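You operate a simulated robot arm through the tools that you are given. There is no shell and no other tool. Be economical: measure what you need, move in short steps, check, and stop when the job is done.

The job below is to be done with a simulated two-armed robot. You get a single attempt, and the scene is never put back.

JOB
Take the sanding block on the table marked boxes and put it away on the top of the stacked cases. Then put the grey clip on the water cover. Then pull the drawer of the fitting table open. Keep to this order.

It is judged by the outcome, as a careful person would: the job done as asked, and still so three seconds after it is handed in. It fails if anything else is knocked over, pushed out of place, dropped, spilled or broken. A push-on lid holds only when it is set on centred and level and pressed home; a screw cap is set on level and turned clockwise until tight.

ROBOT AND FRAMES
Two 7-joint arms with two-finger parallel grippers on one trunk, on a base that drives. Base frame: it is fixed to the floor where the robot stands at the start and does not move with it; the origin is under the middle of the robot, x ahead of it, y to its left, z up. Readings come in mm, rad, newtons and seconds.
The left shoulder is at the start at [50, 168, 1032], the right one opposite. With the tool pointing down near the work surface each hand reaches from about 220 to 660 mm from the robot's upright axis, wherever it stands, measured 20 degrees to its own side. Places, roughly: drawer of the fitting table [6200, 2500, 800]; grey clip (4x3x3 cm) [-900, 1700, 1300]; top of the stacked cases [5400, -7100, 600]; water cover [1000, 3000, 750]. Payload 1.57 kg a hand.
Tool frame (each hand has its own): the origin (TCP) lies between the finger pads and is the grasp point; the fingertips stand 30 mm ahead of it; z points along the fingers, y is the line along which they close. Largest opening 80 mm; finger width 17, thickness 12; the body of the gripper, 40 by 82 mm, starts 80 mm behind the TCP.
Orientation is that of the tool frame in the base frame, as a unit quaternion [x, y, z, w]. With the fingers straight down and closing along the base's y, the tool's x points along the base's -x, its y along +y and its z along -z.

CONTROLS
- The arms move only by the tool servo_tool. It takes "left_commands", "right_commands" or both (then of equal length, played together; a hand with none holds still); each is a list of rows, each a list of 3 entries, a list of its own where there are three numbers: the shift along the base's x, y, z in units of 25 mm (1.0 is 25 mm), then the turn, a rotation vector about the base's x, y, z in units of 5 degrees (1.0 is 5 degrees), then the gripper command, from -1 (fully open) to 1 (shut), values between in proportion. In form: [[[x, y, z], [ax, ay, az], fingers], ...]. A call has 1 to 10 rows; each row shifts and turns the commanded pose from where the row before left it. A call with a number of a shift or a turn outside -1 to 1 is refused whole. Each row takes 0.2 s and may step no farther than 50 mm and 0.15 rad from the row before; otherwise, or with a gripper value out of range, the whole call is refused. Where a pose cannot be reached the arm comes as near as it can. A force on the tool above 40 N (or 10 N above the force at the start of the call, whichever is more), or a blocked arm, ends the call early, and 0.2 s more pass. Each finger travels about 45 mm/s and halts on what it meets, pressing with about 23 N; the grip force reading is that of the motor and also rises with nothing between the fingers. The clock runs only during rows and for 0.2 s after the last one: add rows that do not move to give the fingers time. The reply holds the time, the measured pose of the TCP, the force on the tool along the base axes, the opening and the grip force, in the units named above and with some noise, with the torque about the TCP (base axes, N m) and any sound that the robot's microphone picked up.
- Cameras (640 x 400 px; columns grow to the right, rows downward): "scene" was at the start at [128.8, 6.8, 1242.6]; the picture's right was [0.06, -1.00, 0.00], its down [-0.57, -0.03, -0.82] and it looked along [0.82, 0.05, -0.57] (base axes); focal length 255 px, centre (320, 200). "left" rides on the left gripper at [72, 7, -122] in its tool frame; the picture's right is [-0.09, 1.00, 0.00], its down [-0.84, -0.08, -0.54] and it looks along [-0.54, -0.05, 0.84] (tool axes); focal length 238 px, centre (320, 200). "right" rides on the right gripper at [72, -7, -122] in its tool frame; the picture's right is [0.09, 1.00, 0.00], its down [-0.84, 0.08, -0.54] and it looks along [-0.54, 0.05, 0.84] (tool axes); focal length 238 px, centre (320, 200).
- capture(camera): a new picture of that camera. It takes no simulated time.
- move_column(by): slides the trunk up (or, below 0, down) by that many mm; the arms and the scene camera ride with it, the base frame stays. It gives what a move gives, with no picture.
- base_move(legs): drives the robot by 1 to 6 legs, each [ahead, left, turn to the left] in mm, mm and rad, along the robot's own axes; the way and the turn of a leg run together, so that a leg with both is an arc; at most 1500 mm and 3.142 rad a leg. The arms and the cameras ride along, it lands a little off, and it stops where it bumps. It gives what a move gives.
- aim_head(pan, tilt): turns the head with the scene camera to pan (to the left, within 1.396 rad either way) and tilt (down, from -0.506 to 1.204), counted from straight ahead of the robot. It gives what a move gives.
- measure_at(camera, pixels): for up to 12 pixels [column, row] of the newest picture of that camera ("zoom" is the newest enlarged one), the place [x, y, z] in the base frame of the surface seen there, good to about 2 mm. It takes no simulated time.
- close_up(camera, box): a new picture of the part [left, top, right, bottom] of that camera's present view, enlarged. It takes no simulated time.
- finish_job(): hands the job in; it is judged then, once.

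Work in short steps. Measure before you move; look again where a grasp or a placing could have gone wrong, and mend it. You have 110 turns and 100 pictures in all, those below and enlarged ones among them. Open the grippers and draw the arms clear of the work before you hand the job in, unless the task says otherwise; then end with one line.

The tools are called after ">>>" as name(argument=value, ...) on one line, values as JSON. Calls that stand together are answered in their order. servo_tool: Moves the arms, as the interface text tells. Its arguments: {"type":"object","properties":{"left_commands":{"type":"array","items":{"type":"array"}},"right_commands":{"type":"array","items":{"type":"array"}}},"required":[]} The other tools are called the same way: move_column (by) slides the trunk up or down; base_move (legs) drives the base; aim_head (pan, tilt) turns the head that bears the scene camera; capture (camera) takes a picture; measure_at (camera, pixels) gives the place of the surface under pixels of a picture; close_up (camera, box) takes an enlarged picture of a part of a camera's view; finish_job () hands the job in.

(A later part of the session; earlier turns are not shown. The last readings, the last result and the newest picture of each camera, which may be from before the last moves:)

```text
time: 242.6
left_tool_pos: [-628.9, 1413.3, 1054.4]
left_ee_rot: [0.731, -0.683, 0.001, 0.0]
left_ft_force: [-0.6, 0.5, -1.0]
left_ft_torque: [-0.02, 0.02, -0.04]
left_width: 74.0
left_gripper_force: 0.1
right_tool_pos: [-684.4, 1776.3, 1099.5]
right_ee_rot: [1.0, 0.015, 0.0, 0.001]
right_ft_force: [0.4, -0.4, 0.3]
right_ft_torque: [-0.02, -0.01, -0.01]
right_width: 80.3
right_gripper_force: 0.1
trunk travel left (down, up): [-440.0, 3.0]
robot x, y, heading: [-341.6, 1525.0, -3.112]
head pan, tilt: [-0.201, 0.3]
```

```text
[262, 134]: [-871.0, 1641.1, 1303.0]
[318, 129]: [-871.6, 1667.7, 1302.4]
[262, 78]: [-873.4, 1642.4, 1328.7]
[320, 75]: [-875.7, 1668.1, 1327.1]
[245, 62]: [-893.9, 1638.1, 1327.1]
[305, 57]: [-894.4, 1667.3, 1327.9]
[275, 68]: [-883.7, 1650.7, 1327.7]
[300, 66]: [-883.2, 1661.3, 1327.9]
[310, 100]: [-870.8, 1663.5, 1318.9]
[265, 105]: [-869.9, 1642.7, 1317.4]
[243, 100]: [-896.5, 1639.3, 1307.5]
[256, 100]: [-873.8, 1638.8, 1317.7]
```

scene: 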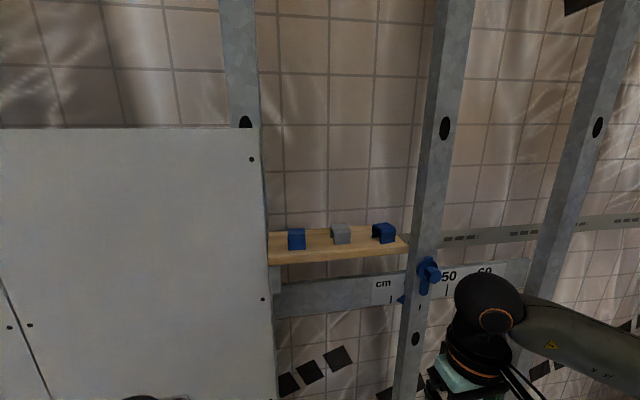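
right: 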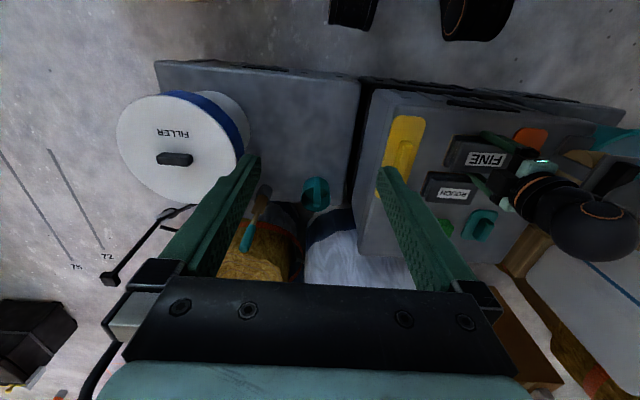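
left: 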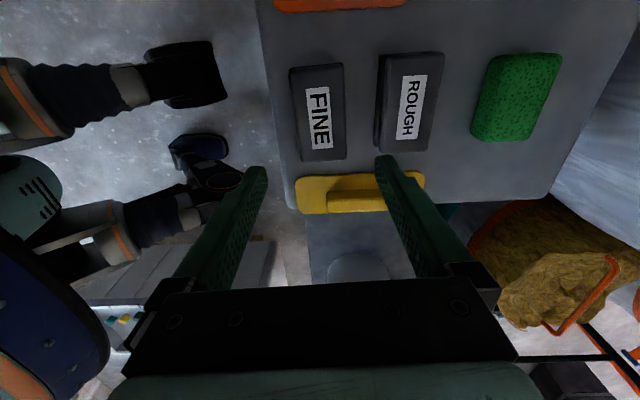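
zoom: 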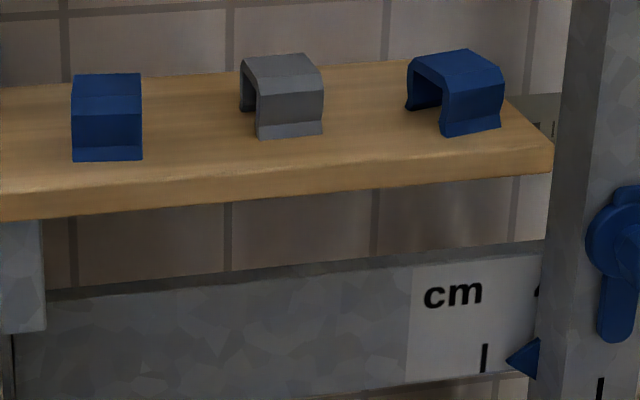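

The clip spans y 1639–1669, x about -870 to -905, top z 1328. I move 80 mm closer and raise the right hand to z≈1430.

>>> base_move(legs=[[80, 0, 0]])

>>> servo_tool(right_commands=[[[0.6, 0, 1], [0, 0, -0.34], -1], [[0.6, 0, 1], [0, 0, 0], -1], [[0.6, -0.4, 1], [0, 0, 0], -1], [[0, -0.6, 1], [0, 0, 0], -1], [[0, -0.6, 1], [0, 0, 0], -1], [[0, -0.6, 1], [0, 0, 0], -1], [[0, -0.6, 1], [0, 0, 0], -1], [[0, -0.6, 1], [0, 0, 0], -1], [[0, -0.6, 1], [0, 0, 0], -1], [[0, -0.6, 1], [0, 0, 0], -1]])

>>> servo_tool(right_commands=[[[0, 0, 1], [0, 0, 0], -1], [[0, 0, 1], [0, 0, 0], -1], [[0, 0, 1], [0, 0, 0], -1], [[0, 0, 0.7], [0, 0, 0], -1], [[0, 0, 0], [0, 0, 0], -1]])

>>> capture(camera="right")

```text
time: 243.7
left_tool_pos: [-708.4, 1411.2, 1055.8]
left_ee_rot: [0.73, -0.683, 0.001, -0.001]
left_ft_force: [-0.9, 0.4, -0.1]
left_ft_torque: [-0.01, -0.02, 0.03]
left_width: 74.0
left_gripper_force: 0.0
right_tool_pos: [-763.0, 1773.0, 1098.7]
right_ee_rot: [1.0, 0.014, 0.001, 0.0]
right_ft_force: [-0.5, 0.1, -0.2]
right_ft_torque: [-0.02, -0.01, -0.02]
right_width: 80.0
right_gripper_force: 0.0
trunk travel left (down, up): [-440.0, 3.0]
robot x, y, heading: [-415.9, 1526.3, -3.112]
head pan, tilt: [-0.201, 0.3]
```

```text
time: 245.9
left_tool_pos: [-707.0, 1410.5, 1055.4]
left_ee_rot: [0.73, -0.683, 0.0, 0.0]
left_ft_force: [-1.0, 0.3, 0.8]
left_ft_torque: [0.03, -0.04, -0.01]
left_width: 74.0
left_gripper_force: 0.0
right_tool_pos: [-716.0, 1657.4, 1349.4]
right_ee_rot: [1.0, 0.001, 0.0, 0.0]
right_ft_force: [-0.8, 0.5, 0.7]
right_ft_torque: [-0.01, -0.02, -0.02]
right_width: 80.0
right_gripper_force: 0.1
trunk travel left (down, up): [-440.0, 3.0]
robot x, y, heading: [-419.6, 1526.6, -3.11]
head pan, tilt: [-0.201, 0.3]
```

```text
time: 247.1
left_tool_pos: [-708.1, 1411.4, 1055.7]
left_ee_rot: [0.73, -0.684, 0.0, -0.001]
left_ft_force: [1.9, -0.1, 0.2]
left_ft_torque: [0.01, -0.02, -0.04]
left_width: 74.2
left_gripper_force: 0.1
right_tool_pos: [-718.0, 1658.9, 1441.8]
right_ee_rot: [1.0, 0.0, 0.0, 0.001]
right_ft_force: [0.0, -0.4, 0.8]
right_ft_torque: [-0.01, 0.01, -0.01]
right_width: 80.0
right_gripper_force: 0.1
trunk travel left (down, up): [-440.0, 3.0]
robot x, y, heading: [-417.1, 1521.0, -3.113]
head pan, tilt: [-0.201, 0.3]
```

```text
48 pictures are left
```

right: 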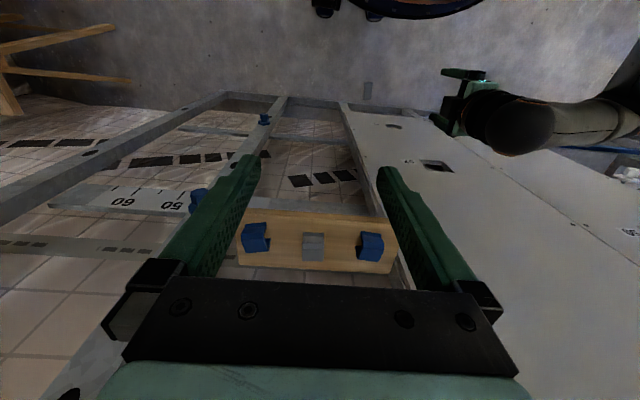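

I move over the clip with fingers narrowed to 62 mm, staying at z≈1420.

>>> servo_tool(right_commands=[[[-0.8, -0.1, 0], [0, 0, 0], -0.55], [[-0.8, -0.1, 0], [0, 0, 0], -0.55], [[-0.8, 0, 0], [0, 0, 0], -0.55], [[-0.8, 0, 0], [0, 0, 0], -0.55], [[-0.8, 0, 0], [0, 0, 0], -0.55], [[-0.8, 0, 0], [0, 0, 0], -0.55], [[-0.8, 0, 0], [0, 0, 0], -0.55], [[-0.8, 0, 0], [0, 0, 0], -0.55], [[-0.3, 0, -0.8], [0, 0, 0], -0.55], [[0, 0, 0], [0, 0, 0], -0.55]])

>>> capture(camera="right")

>>> capture(camera="scene")

```text
time: 249.3
left_tool_pos: [-707.2, 1409.9, 1054.8]
left_ee_rot: [0.731, -0.683, 0.0, 0.0]
left_ft_force: [-0.9, -0.3, -0.4]
left_ft_torque: [0.0, -0.01, 0.02]
left_width: 74.0
left_gripper_force: 0.1
right_tool_pos: [-884.0, 1652.2, 1424.0]
right_ee_rot: [1.0, 0.001, 0.0, 0.0]
right_ft_force: [0.4, -0.2, 0.4]
right_ft_torque: [0.0, -0.02, 0.0]
right_width: 61.8
right_gripper_force: 0.1
trunk travel left (down, up): [-440.0, 3.0]
robot x, y, heading: [-416.5, 1522.9, -3.112]
head pan, tilt: [-0.201, 0.3]
```

```text
47 pictures are left
```

right: 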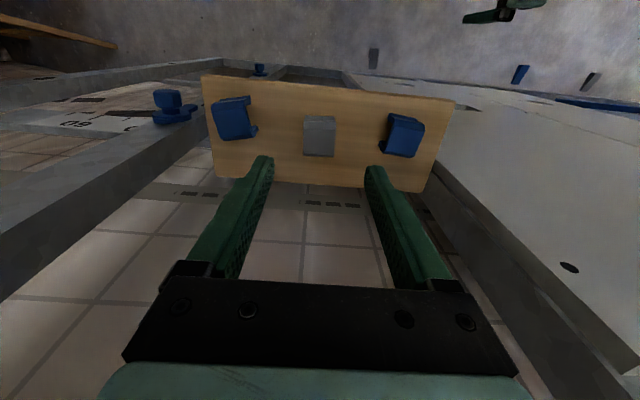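

```text
46 pictures are left
```

scene: 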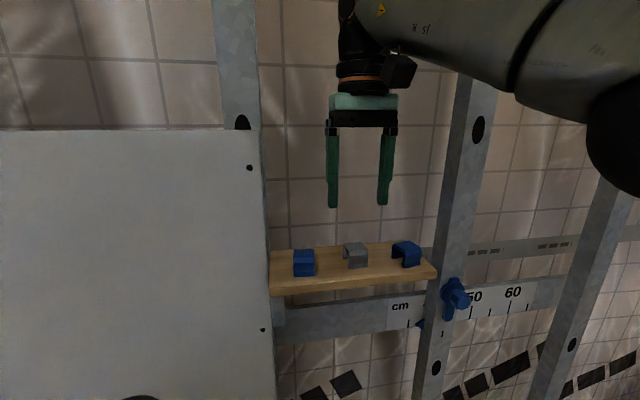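

The clip is at (320,136) in the right view; I measure its corners from above.

>>> measure_at(camera="right", pixels=[[306, 118], [333, 118], [306, 145], [333, 145], [320, 133], [320, 152], [320, 160], [250, 125], [390, 130]])

```text
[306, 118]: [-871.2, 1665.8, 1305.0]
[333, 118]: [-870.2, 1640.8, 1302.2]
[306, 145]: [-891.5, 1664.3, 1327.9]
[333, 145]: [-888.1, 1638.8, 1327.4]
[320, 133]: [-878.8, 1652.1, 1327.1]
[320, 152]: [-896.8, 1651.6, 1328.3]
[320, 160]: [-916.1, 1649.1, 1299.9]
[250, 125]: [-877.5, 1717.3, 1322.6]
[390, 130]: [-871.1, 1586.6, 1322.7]
```

Centre is (-887,1652.5). I descend to z≈1334 (tips 4 mm above the shelf) and close.

>>> servo_tool(right_commands=[[[-0.12, 0, -0.9], [0, 0, 0], -0.55], [[0, 0, -1], [0, 0, 0], -0.55], [[0, 0, -1], [0, 0, 0], -0.55], [[0, 0, -0.66], [0, 0, 0], -0.55], [[0, 0, 0], [0, 0, 0], -0.55], [[0, 0, 0], [0, 0, 0], 0.4], [[0, 0, 0], [0, 0, 0], 0.4], [[0, 0, 0], [0, 0, 0], 0.4], [[0, 0, 0], [0, 0, 0], 0.6]])

>>> capture(camera="right")

```text
time: 251.3
left_tool_pos: [-707.7, 1410.5, 1056.1]
left_ee_rot: [0.73, -0.684, -0.001, 0.001]
left_ft_force: [0.1, 0.5, 0.8]
left_ft_torque: [0.0, 0.01, 0.0]
left_width: 74.0
left_gripper_force: 0.1
right_tool_pos: [-890.3, 1655.3, 1332.7]
right_ee_rot: [1.0, 0.0, 0.0, 0.0]
right_ft_force: [-0.2, 0.0, -0.3]
right_ft_torque: [0.01, 0.01, 0.03]
right_width: 28.8
right_gripper_force: 19.8
trunk travel left (down, up): [-440.0, 3.0]
robot x, y, heading: [-421.3, 1525.7, -3.107]
head pan, tilt: [-0.201, 0.3]
```

```text
45 pictures are left
```

right: 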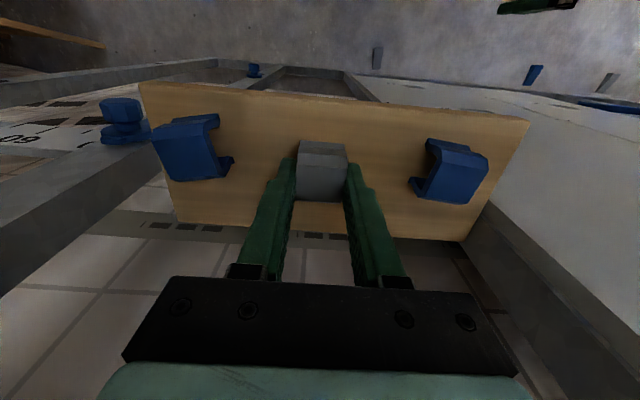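

Gripped at 28.8 mm. I lift, then draw back from the wall.

>>> servo_tool(right_commands=[[[0, 0, 0.4], [0, 0, 0], 1], [[0, 0, 0.8], [0, 0, 0], 1], [[0, 0, 1], [0, 0, 0], 1], [[0, 0, 1], [0, 0, 0], 1], [[0.5, 0, 0.5], [0, 0, 0], 1], [[0.8, 0, 0], [0, 0, 0], 1], [[0.8, 0, 0], [0, 0, 0], 1], [[0.8, 0, 0], [0, 0, 0], 1], [[0.8, 0, 0], [0, 0, 0], 1], [[0.8, 0, 0], [0, 0, 0], 1]])

>>> capture(camera="right")

```text
time: 253.5
left_tool_pos: [-706.4, 1411.3, 1054.9]
left_ee_rot: [0.73, -0.683, 0.0, 0.0]
left_ft_force: [-0.7, -0.4, -0.5]
left_ft_torque: [0.01, 0.02, 0.03]
left_width: 74.0
left_gripper_force: 0.1
right_tool_pos: [-774.4, 1654.9, 1425.7]
right_ee_rot: [1.0, 0.001, -0.001, 0.001]
right_ft_force: [0.2, 0.2, -0.2]
right_ft_torque: [0.01, 0.03, 0.01]
right_width: 28.9
right_gripper_force: 19.5
trunk travel left (down, up): [-440.0, 3.0]
robot x, y, heading: [-419.7, 1522.9, -3.113]
head pan, tilt: [-0.201, 0.3]
```

```text
44 pictures are left
```

right: 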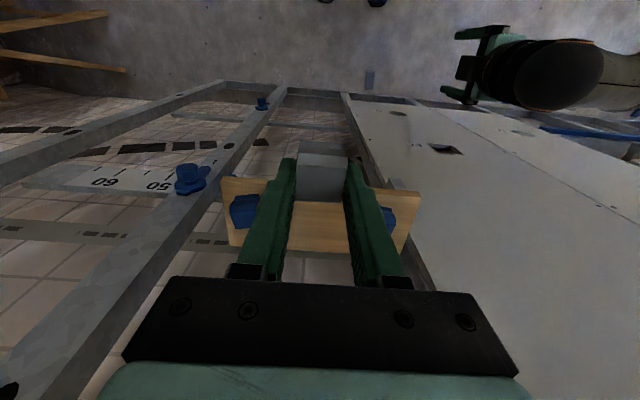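

Clip held. I back off, turn toward the cabinet and look.

>>> base_move(legs=[[-300, 0, 0], [0, 0, -2.2]])

>>> move_column(by=-150)

>>> aim_head(pan=0, tilt=0.4)

>>> capture(camera="scene")

```text
time: 260.7
left_tool_pos: [-58.0, 1837.9, 1055.1]
left_ee_rot: [0.257, 0.966, 0.0, 0.0]
left_ft_force: [-0.5, -0.1, -0.4]
left_ft_torque: [0.0, 0.03, 0.01]
left_width: 74.2
left_gripper_force: 0.0
right_tool_pos: [182.4, 1760.6, 1424.7]
right_ee_rot: [-0.473, 0.881, 0.0, 0.0]
right_ft_force: [-0.6, 0.4, 0.0]
right_ft_torque: [0.02, 0.03, -0.01]
right_width: 29.0
right_gripper_force: 19.6
trunk travel left (down, up): [-440.0, 3.0]
robot x, y, heading: [-123.3, 1532.9, 1.016]
head pan, tilt: [-0.201, 0.3]
```

```text
time: 262.4
left_tool_pos: [-57.0, 1839.5, 904.3]
left_ee_rot: [0.256, 0.967, 0.0, 0.001]
left_ft_force: [0.5, 1.0, -0.2]
left_ft_torque: [-0.01, -0.01, 0.01]
left_width: 74.3
left_gripper_force: 0.0
right_tool_pos: [183.1, 1760.8, 1274.7]
right_ee_rot: [-0.474, 0.881, 0.0, 0.0]
right_ft_force: [-0.2, 0.7, -0.9]
right_ft_torque: [0.02, -0.01, 0.02]
right_width: 28.8
right_gripper_force: 19.5
trunk travel left (down, up): [-290.0, 153.0]
robot x, y, heading: [-123.5, 1534.5, 1.016]
head pan, tilt: [-0.201, 0.3]
```

```text
time: 263.1
left_tool_pos: [-57.5, 1837.6, 905.1]
left_ee_rot: [0.256, 0.967, 0.0, 0.0]
left_ft_force: [0.2, -0.6, 0.6]
left_ft_torque: [0.01, 0.03, 0.01]
left_width: 74.1
left_gripper_force: 0.0
right_tool_pos: [183.0, 1759.7, 1274.7]
right_ee_rot: [-0.474, 0.881, -0.001, 0.0]
right_ft_force: [0.0, -0.1, 0.1]
right_ft_torque: [-0.02, 0.01, -0.02]
right_width: 28.7
right_gripper_force: 19.7
trunk travel left (down, up): [-290.0, 153.0]
robot x, y, heading: [-124.9, 1534.6, 1.016]
head pan, tilt: [0.0, 0.4]
```

```text
43 pictures are left
```

scene: 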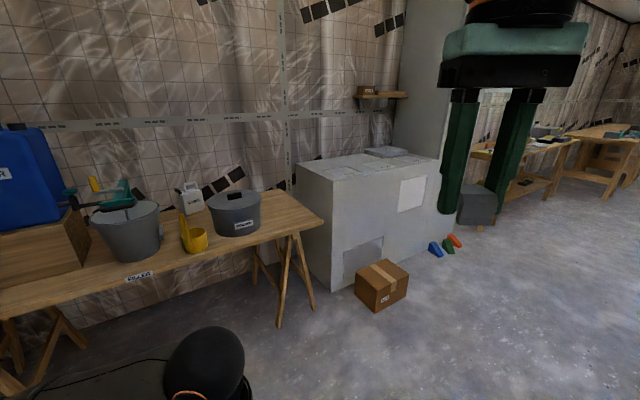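

I enlarge the cabinet top for the labels and measure its geometry.

>>> close_up(camera="scene", box=[285, 135, 445, 235])

>>> measure_at(camera="scene", pixels=[[298, 168], [332, 182], [440, 162], [340, 172], [370, 163], [400, 158], [385, 152], [357, 292], [405, 275], [378, 308], [320, 222], [435, 250]])

>>> measure_at(camera="zoom", pixels=[[140, 140], [180, 155], [240, 115], [290, 125], [350, 110], [430, 110], [190, 190], [550, 120], [410, 60], [210, 140], [310, 115]])

```text
4.00 times, centred on (365, 185) of scene
```

zoom: 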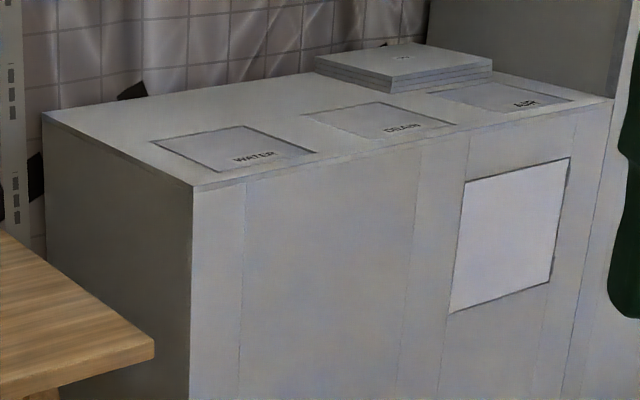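

```text
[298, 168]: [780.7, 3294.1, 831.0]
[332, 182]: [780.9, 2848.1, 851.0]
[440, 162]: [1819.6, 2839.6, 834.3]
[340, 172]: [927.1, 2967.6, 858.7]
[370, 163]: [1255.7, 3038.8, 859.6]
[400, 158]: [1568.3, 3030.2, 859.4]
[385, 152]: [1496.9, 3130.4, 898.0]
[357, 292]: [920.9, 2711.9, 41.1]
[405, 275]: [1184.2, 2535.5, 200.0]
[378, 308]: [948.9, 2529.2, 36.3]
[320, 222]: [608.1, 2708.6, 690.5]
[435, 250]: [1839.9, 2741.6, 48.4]
```

```text
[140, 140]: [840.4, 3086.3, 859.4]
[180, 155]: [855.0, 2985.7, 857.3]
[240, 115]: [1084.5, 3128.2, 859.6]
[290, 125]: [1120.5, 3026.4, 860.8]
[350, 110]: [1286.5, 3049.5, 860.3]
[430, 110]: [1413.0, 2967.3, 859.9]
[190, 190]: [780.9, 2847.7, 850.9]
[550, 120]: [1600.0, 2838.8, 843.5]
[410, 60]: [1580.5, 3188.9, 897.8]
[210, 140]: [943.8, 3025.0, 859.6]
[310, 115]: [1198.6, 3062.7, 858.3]
```

WATER is the left cover, around (960,2990,859). I'll stand at about (720,2430) facing north, left of the carton. First I turn north, move up, and check the way to the right.

>>> measure_at(camera="zoom", pixels=[[156, 143], [242, 127], [312, 152], [215, 170], [254, 157]])

>>> base_move(legs=[[0, 0, 0.555], [480, 0, 0]])

>>> aim_head(pan=-1.2, tilt=0.6)

>>> capture(camera="scene")

>>> measure_at(camera="scene", pixels=[[320, 300], [200, 200], [320, 200], [400, 200], [450, 250], [400, 350], [500, 300], [100, 250], [250, 250], [550, 350]])

```text
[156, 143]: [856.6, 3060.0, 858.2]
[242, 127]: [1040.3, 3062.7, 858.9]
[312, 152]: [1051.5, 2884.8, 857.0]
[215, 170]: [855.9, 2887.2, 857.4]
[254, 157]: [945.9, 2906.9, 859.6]
```

```text
time: 267.6
left_tool_pos: [-228.4, 2311.5, 905.3]
left_ee_rot: [-0.019, 1.0, -0.001, 0.0]
left_ft_force: [-0.4, -0.3, -0.4]
left_ft_torque: [-0.01, 0.01, -0.03]
left_width: 74.0
left_gripper_force: 0.2
right_tool_pos: [17.9, 2370.1, 1275.4]
right_ee_rot: [-0.696, 0.718, 0.0, 0.0]
right_ft_force: [0.1, -0.1, -0.4]
right_ft_torque: [-0.02, 0.06, 0.0]
right_width: 28.8
right_gripper_force: 20.3
trunk travel left (down, up): [-290.0, 153.0]
robot x, y, heading: [-123.4, 2016.3, 1.569]
head pan, tilt: [0.0, 0.4]
```

```text
time: 269.0
left_tool_pos: [-228.0, 2310.1, 904.8]
left_ee_rot: [-0.019, 1.0, 0.0, 0.0]
left_ft_force: [-0.1, -0.3, -0.7]
left_ft_torque: [-0.01, 0.0, 0.02]
left_width: 73.9
left_gripper_force: 0.1
right_tool_pos: [17.3, 2370.0, 1274.8]
right_ee_rot: [-0.696, 0.718, 0.0, 0.0]
right_ft_force: [-0.6, -0.1, 0.9]
right_ft_torque: [0.03, -0.02, -0.06]
right_width: 28.6
right_gripper_force: 20.1
trunk travel left (down, up): [-290.0, 153.0]
robot x, y, heading: [-122.6, 2017.9, 1.573]
head pan, tilt: [-1.201, 0.6]
```

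```text
41 pictures are left
```

scene: 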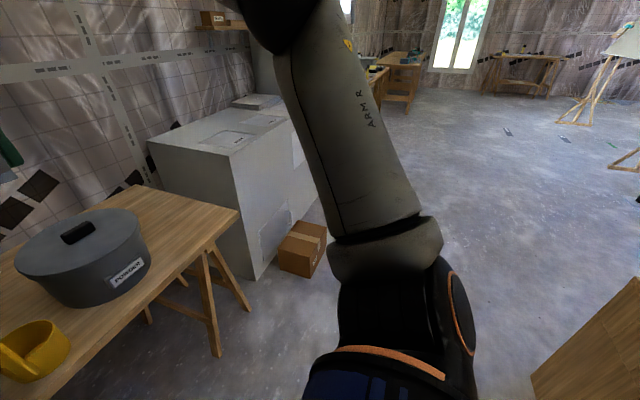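

```text
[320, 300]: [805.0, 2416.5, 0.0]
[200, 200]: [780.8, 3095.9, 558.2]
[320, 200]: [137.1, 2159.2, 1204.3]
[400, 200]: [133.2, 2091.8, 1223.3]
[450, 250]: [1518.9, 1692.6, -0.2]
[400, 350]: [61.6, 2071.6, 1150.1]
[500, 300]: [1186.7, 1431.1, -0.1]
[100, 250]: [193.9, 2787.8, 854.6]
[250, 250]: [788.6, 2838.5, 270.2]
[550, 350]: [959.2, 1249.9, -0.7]
```

The lane is clear. I strafe right to x≈720 and move ahead to y≈2420.

>>> base_move(legs=[[0, -840, 0], [390, 0, 0]])

>>> aim_head(pan=-0.35, tilt=0.65)

>>> capture(camera="scene")

```text
time: 278.3
left_tool_pos: [592.2, 2641.1, 905.5]
left_ee_rot: [-0.026, 1.0, 0.0, -0.001]
left_ft_force: [-0.1, -1.1, -0.6]
left_ft_torque: [-0.01, -0.02, 0.03]
left_width: 73.9
left_gripper_force: 0.0
right_tool_pos: [836.9, 2705.7, 1274.6]
right_ee_rot: [-0.702, 0.712, 0.001, 0.0]
right_ft_force: [-0.1, -0.1, -0.6]
right_ft_torque: [-0.01, 0.0, 0.01]
right_width: 28.9
right_gripper_force: 19.9
trunk travel left (down, up): [-290.0, 153.0]
robot x, y, heading: [702.5, 2350.3, 1.588]
head pan, tilt: [-1.201, 0.6]
stopped in leg 2: the robot was blocked; the commanded pose is now the measured one
```

```text
time: 279.5
left_tool_pos: [592.8, 2642.6, 905.3]
left_ee_rot: [-0.026, 1.0, 0.0, -0.001]
left_ft_force: [0.2, -0.9, 0.1]
left_ft_torque: [0.0, 0.02, -0.01]
left_width: 74.2
left_gripper_force: 0.0
right_tool_pos: [835.6, 2705.9, 1275.7]
right_ee_rot: [-0.702, 0.712, 0.001, 0.0]
right_ft_force: [0.8, 0.7, -0.1]
right_ft_torque: [0.02, 0.01, 0.04]
right_width: 29.0
right_gripper_force: 20.2
trunk travel left (down, up): [-290.0, 153.0]
robot x, y, heading: [700.7, 2350.6, 1.587]
head pan, tilt: [-0.351, 0.649]
```

```text
40 pictures are left
```

scene: 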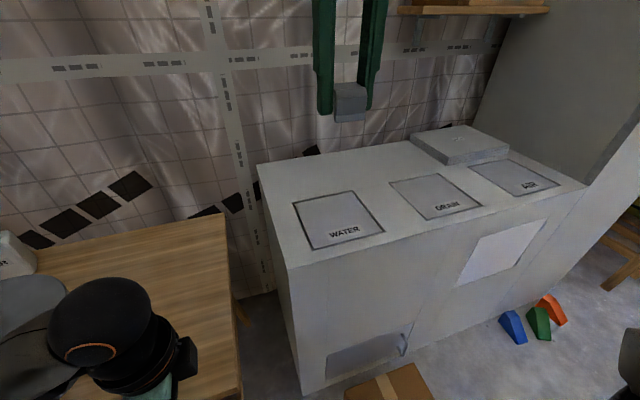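

The base met something and stopped at (702,2350). I ease back 20 mm and check that the table and carton did not shift.

>>> base_move(legs=[[-20, 0, 0]])

>>> aim_head(pan=-0.1, tilt=1.1)

>>> capture(camera="scene")

>>> measure_at(camera="scene", pixels=[[200, 100], [235, 200], [350, 200], [400, 200], [430, 250], [300, 200], [320, 250], [380, 250], [380, 170], [260, 250]])

```text
time: 280.3
left_tool_pos: [591.9, 2621.9, 904.7]
left_ee_rot: [-0.026, 1.0, 0.0, -0.001]
left_ft_force: [-0.3, -0.2, -0.3]
left_ft_torque: [0.01, -0.01, -0.01]
left_width: 74.1
left_gripper_force: 0.1
right_tool_pos: [837.1, 2685.5, 1274.8]
right_ee_rot: [-0.702, 0.712, 0.001, 0.0]
right_ft_force: [-0.1, -0.8, -0.5]
right_ft_torque: [0.05, 0.04, 0.02]
right_width: 29.0
right_gripper_force: 19.6
trunk travel left (down, up): [-290.0, 153.0]
robot x, y, heading: [703.5, 2333.8, 1.59]
head pan, tilt: [-0.351, 0.649]
```

```text
time: 281.2
left_tool_pos: [591.7, 2622.4, 905.5]
left_ee_rot: [-0.027, 1.0, 0.001, -0.001]
left_ft_force: [-0.5, 0.5, 0.4]
left_ft_torque: [-0.02, -0.01, 0.03]
left_width: 74.1
left_gripper_force: 0.0
right_tool_pos: [837.2, 2685.0, 1276.3]
right_ee_rot: [-0.702, 0.712, 0.001, 0.0]
right_ft_force: [0.2, 0.1, 0.0]
right_ft_torque: [-0.01, 0.01, -0.03]
right_width: 28.8
right_gripper_force: 19.4
trunk travel left (down, up): [-290.0, 153.0]
robot x, y, heading: [703.4, 2333.5, 1.59]
head pan, tilt: [-0.099, 1.1]
```

```text
39 pictures are left
```

scene: 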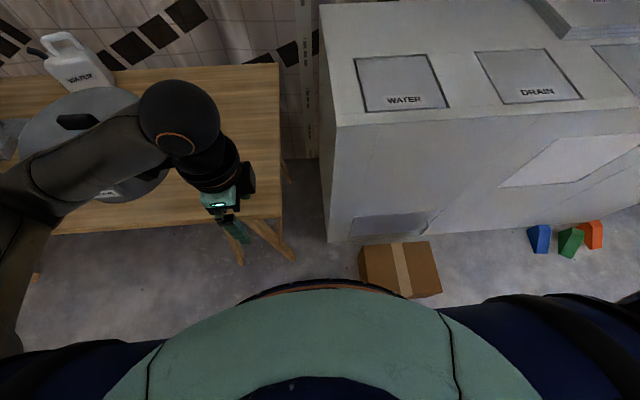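

```text
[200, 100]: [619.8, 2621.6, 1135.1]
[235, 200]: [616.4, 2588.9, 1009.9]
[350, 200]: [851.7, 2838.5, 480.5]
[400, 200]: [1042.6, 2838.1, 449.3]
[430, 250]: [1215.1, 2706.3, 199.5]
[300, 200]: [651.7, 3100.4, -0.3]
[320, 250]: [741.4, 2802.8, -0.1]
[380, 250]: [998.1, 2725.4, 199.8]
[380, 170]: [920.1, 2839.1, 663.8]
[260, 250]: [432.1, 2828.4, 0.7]
```

>>> measure_at(camera="scene", pixels=[[362, 248], [360, 272], [364, 279], [436, 244], [440, 285], [240, 262], [292, 258], [275, 225], [60, 230]])

>>> close_up(camera="scene", box=[200, 200, 460, 320])

```text
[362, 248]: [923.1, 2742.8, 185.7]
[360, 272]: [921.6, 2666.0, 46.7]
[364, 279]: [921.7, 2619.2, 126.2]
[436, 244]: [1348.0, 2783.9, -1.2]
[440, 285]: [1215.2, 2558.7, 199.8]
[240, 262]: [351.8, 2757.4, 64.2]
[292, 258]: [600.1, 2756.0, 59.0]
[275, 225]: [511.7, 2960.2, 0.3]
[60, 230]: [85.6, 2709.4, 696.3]
```

```text
2.46 times, centred on (330, 260) of scene
```

zoom: 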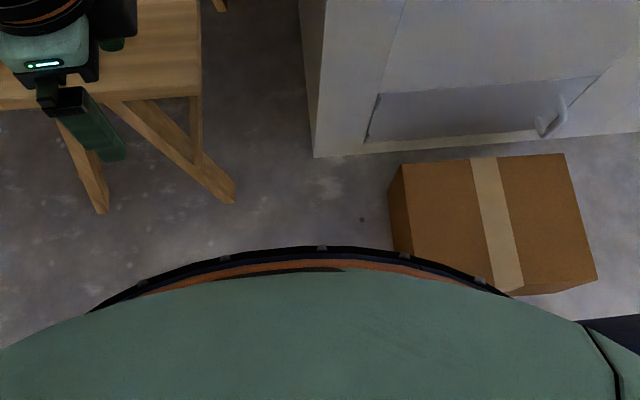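

>>> measure_at(camera="zoom", pixels=[[590, 276], [560, 284], [530, 290], [570, 288], [545, 292], [405, 175], [395, 200], [560, 160], [393, 240]])

```text
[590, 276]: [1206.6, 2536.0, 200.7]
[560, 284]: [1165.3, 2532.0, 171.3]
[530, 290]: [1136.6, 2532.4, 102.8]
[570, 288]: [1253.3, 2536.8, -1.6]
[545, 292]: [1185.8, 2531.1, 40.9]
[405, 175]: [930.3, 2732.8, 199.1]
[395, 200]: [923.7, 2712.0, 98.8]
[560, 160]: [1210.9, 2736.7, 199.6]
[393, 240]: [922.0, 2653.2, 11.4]
```

The carton is still within measuring error of where it was. I raise the trunk 100 mm for clearance over the pot, strafe left 65 mm and go ahead 120 mm to gain reach.

>>> move_column(by=100)

>>> base_move(legs=[[0, 65, -0.02], [110, 0, 0]])

>>> aim_head(pan=-0.35, tilt=0.8)

>>> capture(camera="scene")

```text
time: 282.5
left_tool_pos: [591.8, 2621.1, 1006.3]
left_ee_rot: [-0.026, 1.0, 0.0, -0.001]
left_ft_force: [0.6, -0.4, -0.3]
left_ft_torque: [0.01, 0.0, -0.01]
left_width: 74.3
left_gripper_force: 0.1
right_tool_pos: [837.3, 2684.8, 1375.0]
right_ee_rot: [-0.702, 0.712, 0.001, -0.001]
right_ft_force: [-0.6, 1.0, -0.1]
right_ft_torque: [0.0, -0.04, -0.02]
right_width: 28.8
right_gripper_force: 20.0
trunk travel left (down, up): [-390.0, 53.0]
robot x, y, heading: [703.6, 2330.0, 1.591]
head pan, tilt: [-0.099, 1.1]
```

```text
time: 284.6
left_tool_pos: [535.2, 2735.9, 1003.6]
left_ee_rot: [-0.015, 1.0, -0.002, -0.001]
left_ft_force: [-0.6, 0.0, 0.0]
left_ft_torque: [-0.01, 0.01, 0.03]
left_width: 73.8
left_gripper_force: 0.0
right_tool_pos: [780.5, 2793.3, 1374.6]
right_ee_rot: [-0.695, 0.719, 0.0, -0.001]
right_ft_force: [0.1, -0.1, 1.0]
right_ft_torque: [-0.04, 0.05, -0.02]
right_width: 28.8
right_gripper_force: 20.1
trunk travel left (down, up): [-390.0, 53.0]
robot x, y, heading: [638.5, 2439.7, 1.565]
head pan, tilt: [-0.099, 1.1]
```

```text
time: 285.4
left_tool_pos: [534.9, 2735.7, 1005.5]
left_ee_rot: [-0.015, 1.0, 0.001, -0.002]
left_ft_force: [-0.2, -0.2, 0.7]
left_ft_torque: [0.01, 0.03, 0.05]
left_width: 73.8
left_gripper_force: 0.1
right_tool_pos: [780.7, 2793.9, 1375.1]
right_ee_rot: [-0.694, 0.72, 0.002, 0.0]
right_ft_force: [-0.2, 0.7, 0.1]
right_ft_torque: [0.0, 0.0, -0.02]
right_width: 28.7
right_gripper_force: 20.0
trunk travel left (down, up): [-390.0, 53.0]
robot x, y, heading: [633.8, 2442.8, 1.563]
head pan, tilt: [-0.351, 0.799]
```

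```text
37 pictures are left
```

scene: 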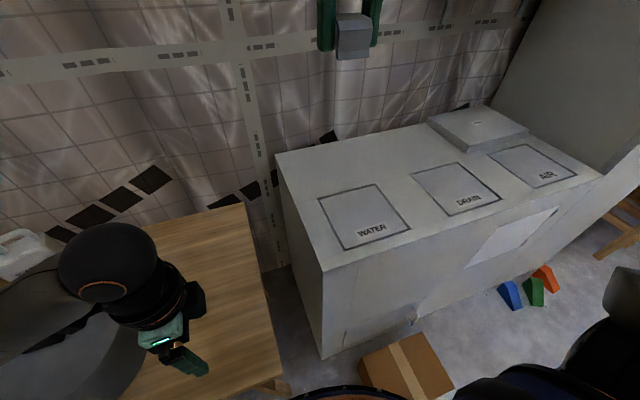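

I move the right hand over the cover's centre (950,2970) while lowering.

>>> servo_tool(right_commands=[[[0.68, 0.7, -0.9], [0, 0, 0], 1], [[0.68, 0.7, -0.9], [0, 0, 0], 1], [[0.68, 0.7, -0.9], [0, 0, 0], 1], [[0.68, 0.7, -0.9], [0, 0, 0], 1], [[0.68, 0.7, -0.9], [0, 0, 0], 1], [[0.68, 0.7, -0.9], [0, 0, 0], 1], [[0.68, 0.7, -0.9], [0, 0, 0], 1], [[0.68, 0.7, -0.9], [0, 0, 0], 1], [[0.68, 0.7, -0.9], [0, 0, 0], 1], [[0.68, 0.7, -0.9], [0, 0, 0], 1]])

>>> servo_tool(right_commands=[[[0, 0, -1], [0, 0, 0], 1], [[0, 0, -1], [0, 0, 0], 1], [[0, 0, -1], [0, 0, 0], 1], [[0, 0, -1], [0, 0, 0], 1], [[0, 0, -1], [0, 0, 0], 1], [[0, 0, -1], [0, 0, 0], 1], [[0, 0, -1], [0, 0, 0], 1], [[0, 0, -1], [0, 0, 0], 1], [[0, 0, 0], [0, 0, 0], 1]])

>>> capture(camera="scene")

>>> capture(camera="right")

```text
time: 287.6
left_tool_pos: [535.4, 2734.8, 1006.2]
left_ee_rot: [-0.015, 1.0, -0.001, -0.001]
left_ft_force: [-0.1, -0.7, -0.1]
left_ft_torque: [0.01, 0.0, -0.02]
left_width: 74.3
left_gripper_force: 0.0
right_tool_pos: [950.8, 2969.6, 1150.0]
right_ee_rot: [-0.695, 0.719, 0.001, 0.0]
right_ft_force: [0.3, 0.2, -0.4]
right_ft_torque: [-0.02, 0.04, -0.02]
right_width: 28.8
right_gripper_force: 19.8
trunk travel left (down, up): [-390.0, 53.0]
robot x, y, heading: [641.5, 2444.0, 1.565]
head pan, tilt: [-0.351, 0.799]
```

```text
time: 289.6
left_tool_pos: [535.7, 2733.4, 1006.4]
left_ee_rot: [-0.015, 1.0, 0.0, -0.001]
left_ft_force: [-0.1, 0.2, -0.1]
left_ft_torque: [-0.02, 0.0, -0.04]
left_width: 74.0
left_gripper_force: 0.1
right_tool_pos: [950.4, 2969.2, 950.4]
right_ee_rot: [-0.695, 0.719, 0.001, 0.0]
right_ft_force: [-0.7, -1.1, 0.2]
right_ft_torque: [-0.02, -0.01, 0.01]
right_width: 28.7
right_gripper_force: 19.6
trunk travel left (down, up): [-390.0, 53.0]
robot x, y, heading: [637.7, 2441.0, 1.563]
head pan, tilt: [-0.351, 0.799]
```

```text
36 pictures are left
```

scene: 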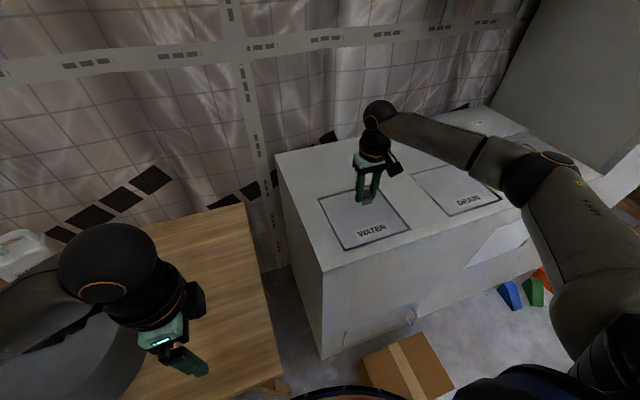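

```text
35 pictures are left
```

right: 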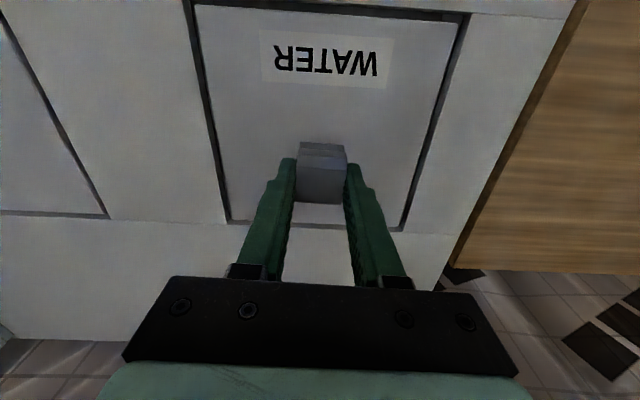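

Clip hovers over the WATER cover. I lower 56 mm to just above contact.

>>> servo_tool(right_commands=[[[0, 0, -1], [0, 0, 0], 1], [[0, 0, -0.8], [0, 0, 0], 1], [[0, 0, -0.4], [0, 0, 0], 1], [[0, 0, -0.06], [0, 0, 0], 1], [[0, 0, 0], [0, 0, 0], 1]])

>>> servo_tool(right_commands=[[[0, 0, -0.05], [0, 0, 0], 1], [[0, 0, 0], [0, 0, 0], 1]])

```text
time: 290.8
left_tool_pos: [534.5, 2734.0, 1005.3]
left_ee_rot: [-0.015, 1.0, 0.0, -0.001]
left_ft_force: [0.8, -0.2, -0.1]
left_ft_torque: [0.01, 0.03, 0.01]
left_width: 74.0
left_gripper_force: 0.0
right_tool_pos: [951.5, 2967.9, 894.8]
right_ee_rot: [-0.695, 0.719, 0.002, 0.0]
right_ft_force: [0.0, 0.2, -0.1]
right_ft_torque: [-0.01, 0.01, 0.0]
right_width: 28.8
right_gripper_force: 19.7
trunk travel left (down, up): [-390.0, 53.0]
robot x, y, heading: [638.5, 2443.8, 1.564]
head pan, tilt: [-0.351, 0.799]
```

```text
time: 291.4
left_tool_pos: [535.5, 2735.0, 1005.1]
left_ee_rot: [-0.015, 1.0, 0.0, -0.001]
left_ft_force: [-0.2, 0.5, 0.5]
left_ft_torque: [0.03, 0.01, 0.04]
left_width: 74.0
left_gripper_force: 0.1
right_tool_pos: [952.1, 2967.9, 892.2]
right_ee_rot: [-0.695, 0.719, 0.001, 0.0]
right_ft_force: [-0.4, -0.1, 0.8]
right_ft_torque: [-0.01, -0.01, 0.0]
right_width: 28.8
right_gripper_force: 20.1
trunk travel left (down, up): [-390.0, 53.0]
robot x, y, heading: [640.9, 2445.2, 1.563]
head pan, tilt: [-0.351, 0.799]
```

Near contact; one more small step with a force check.

>>> servo_tool(right_commands=[[[0, 0, -0.04], [0, 0, 0], 1], [[0, 0, -0.03], [0, 0, 0], 1], [[0, 0, 0], [0, 0, 0], 1]])

```text
time: 292.2
left_tool_pos: [535.9, 2734.0, 1005.2]
left_ee_rot: [-0.015, 1.0, 0.0, 0.0]
left_ft_force: [0.0, -0.3, 0.4]
left_ft_torque: [-0.01, 0.0, 0.02]
left_width: 73.7
left_gripper_force: 0.1
right_tool_pos: [950.5, 2968.4, 893.5]
right_ee_rot: [-0.695, 0.719, 0.001, 0.001]
right_ft_force: [-1.5, 0.2, 6.0]
right_ft_torque: [-0.03, -0.01, -0.04]
right_width: 28.8
right_gripper_force: 20.3
trunk travel left (down, up): [-390.0, 53.0]
robot x, y, heading: [636.9, 2443.4, 1.566]
head pan, tilt: [-0.351, 0.799]
```

Contact at 6 N. I open to 60 mm and rise straight up.

>>> servo_tool(right_commands=[[[0, 0, 0], [0, 0, 0], 0.1], [[0, 0, 0], [0, 0, 0], -0.5], [[0, 0, 0], [0, 0, 0], -0.5], [[0, 0, 0.3], [0, 0, 0], -0.5], [[0, 0, 0.8], [0, 0, 0], -0.5], [[0, 0, 1], [0, 0, 0], -0.5], [[0, 0, 1], [0, 0, 0], -0.5], [[0, 0, 1], [0, 0, 0], -0.5], [[0, 0, 1], [0, 0, 0], -0.5]])

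>>> capture(camera="right")

```text
time: 294.2
left_tool_pos: [535.9, 2734.8, 1005.0]
left_ee_rot: [-0.015, 1.0, 0.001, -0.001]
left_ft_force: [-0.4, 0.0, -0.4]
left_ft_torque: [0.01, 0.0, -0.01]
left_width: 73.9
left_gripper_force: 0.0
right_tool_pos: [949.8, 2967.2, 1019.3]
right_ee_rot: [-0.694, 0.72, 0.0, 0.001]
right_ft_force: [0.2, 0.2, 1.1]
right_ft_torque: [0.03, 0.02, -0.01]
right_width: 60.2
right_gripper_force: 0.0
trunk travel left (down, up): [-390.0, 53.0]
robot x, y, heading: [636.8, 2442.7, 1.566]
head pan, tilt: [-0.351, 0.799]
```

```text
34 pictures are left
```

right: 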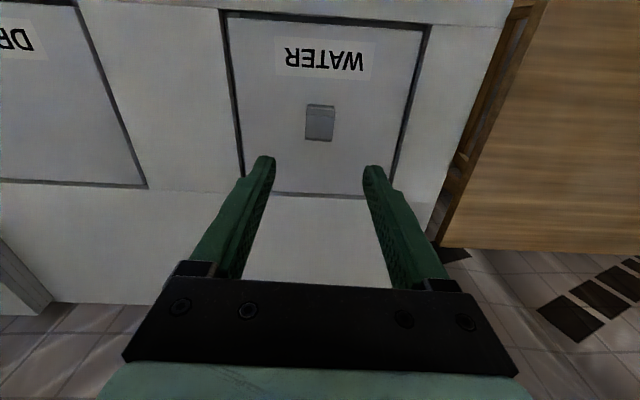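

The clip stands on the WATER cover. Now I lift the hand clear, back away, tuck, turn east and look toward the fitting table.

>>> servo_tool(right_commands=[[[0, 0, 1], [0, 0, 0], -1], [[0, 0, 1], [0, 0, 0], -1], [[-0.4, -0.8, 0.5], [0, 0, 0], -1], [[-0.4, -0.8, 0], [0, 0, 0], -1], [[-0.4, -0.8, 0], [0, 0, 0], -1], [[-0.4, -0.8, 0], [0, 0, 0], -1], [[-0.4, -0.8, 0], [0, 0, 0], -1], [[-0.4, -0.8, 0], [0, 0, 0], -1], [[0, -0.8, 0], [0, 0, 0], -1]])

>>> base_move(legs=[[-500, 0, 0], [0, 0, -1.566]])

>>> aim_head(pan=0, tilt=0.3)

>>> capture(camera="scene")

>>> measure_at(camera="scene", pixels=[[320, 200], [320, 300], [250, 250], [400, 250], [200, 200], [250, 180], [280, 160], [350, 170], [400, 180], [150, 250], [450, 300], [320, 150]])

```text
time: 296.2
left_tool_pos: [534.8, 2735.6, 1005.1]
left_ee_rot: [-0.015, 1.0, 0.0, -0.001]
left_ft_force: [0.2, -0.3, 0.6]
left_ft_torque: [0.02, -0.02, -0.01]
left_width: 73.8
left_gripper_force: 0.1
right_tool_pos: [892.5, 2826.8, 1081.3]
right_ee_rot: [-0.694, 0.72, 0.0, 0.001]
right_ft_force: [-0.2, -0.3, 1.1]
right_ft_torque: [-0.03, 0.0, 0.02]
right_width: 80.0
right_gripper_force: 0.0
trunk travel left (down, up): [-390.0, 53.0]
robot x, y, heading: [635.4, 2441.2, 1.56]
head pan, tilt: [-0.351, 0.799]
```

```text
time: 303.0
left_tool_pos: [932.5, 2030.0, 1004.6]
left_ee_rot: [0.707, 0.708, 0.001, 0.0]
left_ft_force: [0.4, 0.7, -0.3]
left_ft_torque: [0.02, -0.04, -0.01]
left_width: 74.1
left_gripper_force: 0.1
right_tool_pos: [1014.4, 1671.0, 1081.8]
right_ee_rot: [0.032, 0.999, 0.001, 0.001]
right_ft_force: [0.2, -0.8, -0.9]
right_ft_torque: [0.0, -0.01, -0.01]
right_width: 80.0
right_gripper_force: 0.1
trunk travel left (down, up): [-390.0, 53.0]
robot x, y, heading: [634.2, 1932.1, -0.033]
head pan, tilt: [-0.351, 0.799]
```

```text
time: 304.0
left_tool_pos: [931.7, 2029.9, 1004.1]
left_ee_rot: [0.707, 0.708, 0.001, -0.001]
left_ft_force: [-0.2, 0.0, -0.2]
left_ft_torque: [0.04, 0.0, 0.01]
left_width: 73.9
left_gripper_force: 0.2
right_tool_pos: [1015.1, 1670.5, 1081.5]
right_ee_rot: [0.032, 0.999, 0.0, 0.001]
right_ft_force: [-0.3, 0.7, 0.6]
right_ft_torque: [-0.03, -0.02, 0.03]
right_width: 79.8
right_gripper_force: 0.0
trunk travel left (down, up): [-390.0, 53.0]
robot x, y, heading: [636.6, 1933.8, -0.036]
head pan, tilt: [0.0, 0.3]
```

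```text
33 pictures are left
```

scene: 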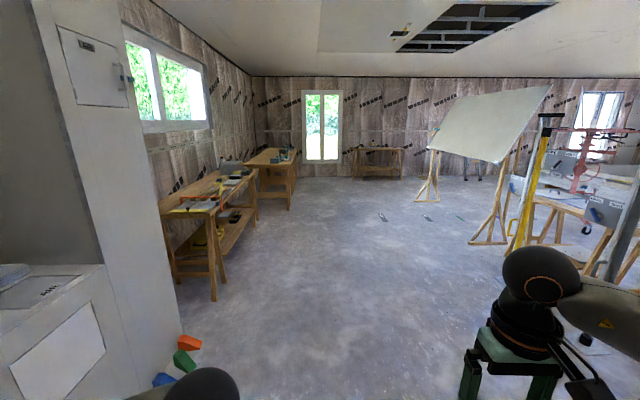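

```text
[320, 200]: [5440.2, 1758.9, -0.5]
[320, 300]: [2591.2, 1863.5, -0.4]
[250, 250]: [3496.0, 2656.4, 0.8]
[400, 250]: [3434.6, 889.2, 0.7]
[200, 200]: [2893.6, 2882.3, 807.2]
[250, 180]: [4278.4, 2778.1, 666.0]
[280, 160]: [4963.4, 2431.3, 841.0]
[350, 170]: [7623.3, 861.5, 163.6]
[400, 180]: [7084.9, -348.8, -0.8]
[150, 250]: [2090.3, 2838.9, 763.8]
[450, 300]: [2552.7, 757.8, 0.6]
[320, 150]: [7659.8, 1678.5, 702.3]
```

Clear floor ahead. I drive about 4.2 m east and look at the second bench.

>>> base_move(legs=[[1400, 0, 0], [1400, 0, 0], [1400, 0, 0], [0, 0, 0.5]])

>>> aim_head(pan=0, tilt=0.4)

>>> capture(camera="scene")

```text
time: 325.6
left_tool_pos: [5066.0, 1909.7, 1004.6]
left_ee_rot: [0.53, 0.848, 0.0, 0.0]
left_ft_force: [0.1, -0.5, -0.3]
left_ft_torque: [-0.02, 0.05, 0.0]
left_width: 73.9
left_gripper_force: 0.1
right_tool_pos: [5295.7, 1622.8, 1081.2]
right_ee_rot: [-0.192, 0.981, 0.0, 0.001]
right_ft_force: [-0.6, -0.3, -0.5]
right_ft_torque: [0.02, -0.01, -0.01]
right_width: 79.8
right_gripper_force: 0.0
trunk travel left (down, up): [-390.0, 53.0]
robot x, y, heading: [4838.6, 1695.5, 0.418]
head pan, tilt: [0.0, 0.3]
```

```text
time: 326.2
left_tool_pos: [5065.4, 1909.0, 1004.9]
left_ee_rot: [0.531, 0.847, 0.0, 0.0]
left_ft_force: [0.7, 0.3, 0.7]
left_ft_torque: [-0.03, 0.0, 0.01]
left_width: 74.2
left_gripper_force: 0.1
right_tool_pos: [5297.0, 1622.4, 1081.1]
right_ee_rot: [-0.191, 0.982, 0.001, 0.001]
right_ft_force: [0.1, 1.0, -0.2]
right_ft_torque: [-0.02, 0.05, 0.03]
right_width: 80.3
right_gripper_force: 0.0
trunk travel left (down, up): [-390.0, 53.0]
robot x, y, heading: [4843.5, 1689.6, 0.417]
head pan, tilt: [0.0, 0.4]
```

```text
32 pictures are left
```

scene: 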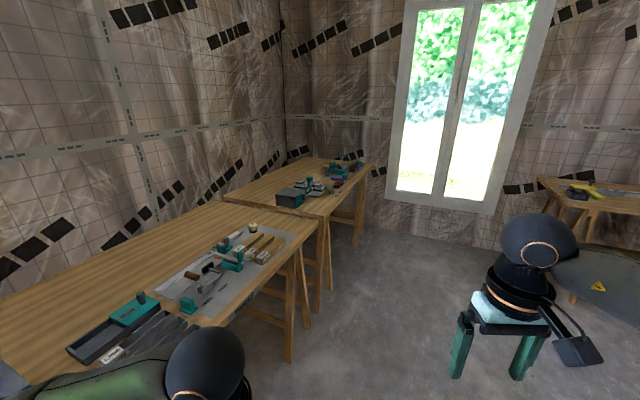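

>>> close_up(camera="scene", box=[60, 150, 380, 350])

>>> measure_at(camera="scene", pixels=[[210, 260], [318, 222], [368, 165], [290, 195], [335, 170], [115, 350], [330, 215], [305, 290], [330, 275], [360, 235], [240, 200], [350, 190]])

```text
2.00 times, centred on (220, 250) of scene
```

zoom: 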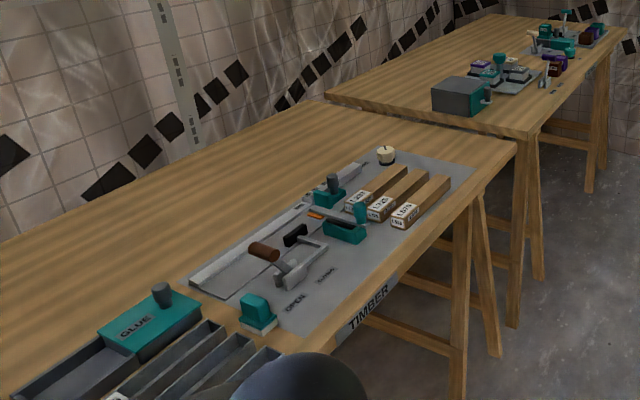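

```text
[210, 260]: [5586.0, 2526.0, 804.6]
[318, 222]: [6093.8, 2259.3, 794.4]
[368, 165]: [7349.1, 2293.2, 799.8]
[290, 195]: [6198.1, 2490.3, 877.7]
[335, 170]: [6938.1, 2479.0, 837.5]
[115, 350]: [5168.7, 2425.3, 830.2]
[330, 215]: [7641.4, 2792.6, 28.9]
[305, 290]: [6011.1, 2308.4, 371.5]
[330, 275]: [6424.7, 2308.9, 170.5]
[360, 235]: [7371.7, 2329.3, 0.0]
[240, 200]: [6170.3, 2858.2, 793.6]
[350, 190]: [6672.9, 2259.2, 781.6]
```

A small cabinet with a teal pull stands at (290,195), about (6198,2490) on the second table. I move nearer to that table's front.

>>> base_move(legs=[[0, 0, -0.43], [1450, 0, 0], [250, 0, 0], [0, 0, 1.571]])

>>> aim_head(pan=0.1, tilt=0.5)

>>> capture(camera="scene")

```text
time: 340.1
left_tool_pos: [6457.8, 1956.6, 1004.9]
left_ee_rot: [-0.013, 1.0, 0.0, -0.001]
left_ft_force: [0.4, -0.2, -0.1]
left_ft_torque: [0.0, 0.03, -0.01]
left_width: 73.9
left_gripper_force: 0.0
right_tool_pos: [6815.4, 2048.4, 1081.6]
right_ee_rot: [-0.694, 0.72, 0.001, -0.001]
right_ft_force: [-1.0, -0.2, -0.3]
right_ft_torque: [0.01, 0.03, -0.02]
right_width: 79.9
right_gripper_force: 0.0
trunk travel left (down, up): [-390.0, 53.0]
robot x, y, heading: [6563.4, 1662.6, 1.568]
head pan, tilt: [0.0, 0.4]
```

```text
time: 340.8
left_tool_pos: [6458.3, 1955.3, 1003.7]
left_ee_rot: [-0.015, 1.0, 0.0, -0.001]
left_ft_force: [0.3, -0.2, -0.4]
left_ft_torque: [-0.01, -0.01, 0.0]
left_width: 73.9
left_gripper_force: 0.1
right_tool_pos: [6814.7, 2049.3, 1082.0]
right_ee_rot: [-0.693, 0.721, 0.001, 0.001]
right_ft_force: [-0.1, 0.0, -0.5]
right_ft_torque: [-0.01, -0.01, 0.01]
right_width: 79.9
right_gripper_force: 0.0
trunk travel left (down, up): [-390.0, 53.0]
robot x, y, heading: [6562.4, 1663.5, 1.565]
head pan, tilt: [0.099, 0.499]
```

```text
30 pictures are left
```

scene: 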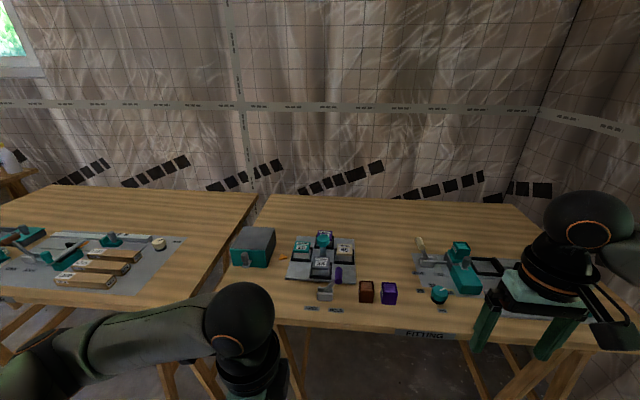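

This is the FITTING table; the drawer box is at (252,247). I enlarge and measure it.

>>> close_up(camera="scene", box=[210, 205, 370, 305])

>>> measure_at(camera="zoom", pixels=[[155, 215], [90, 185], [240, 220], [95, 235], [230, 255], [155, 235], [155, 255], [180, 130], [260, 110], [100, 150], [300, 250], [245, 160]])

```text
4.00 times, centred on (290, 255) of scene
```

zoom: 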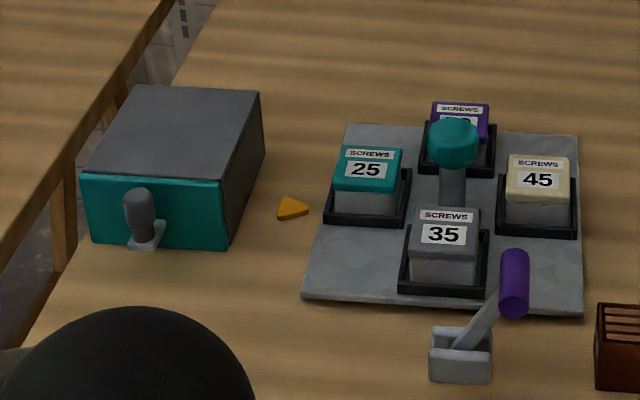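

```text
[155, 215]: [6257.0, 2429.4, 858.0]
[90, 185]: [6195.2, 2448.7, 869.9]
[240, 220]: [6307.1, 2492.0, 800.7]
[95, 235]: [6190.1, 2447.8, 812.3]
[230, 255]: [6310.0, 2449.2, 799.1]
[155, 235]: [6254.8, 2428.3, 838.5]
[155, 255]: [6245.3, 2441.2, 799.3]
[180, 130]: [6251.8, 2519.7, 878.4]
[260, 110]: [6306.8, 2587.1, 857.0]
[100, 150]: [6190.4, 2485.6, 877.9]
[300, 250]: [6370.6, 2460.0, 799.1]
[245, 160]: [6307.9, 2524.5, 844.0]
```

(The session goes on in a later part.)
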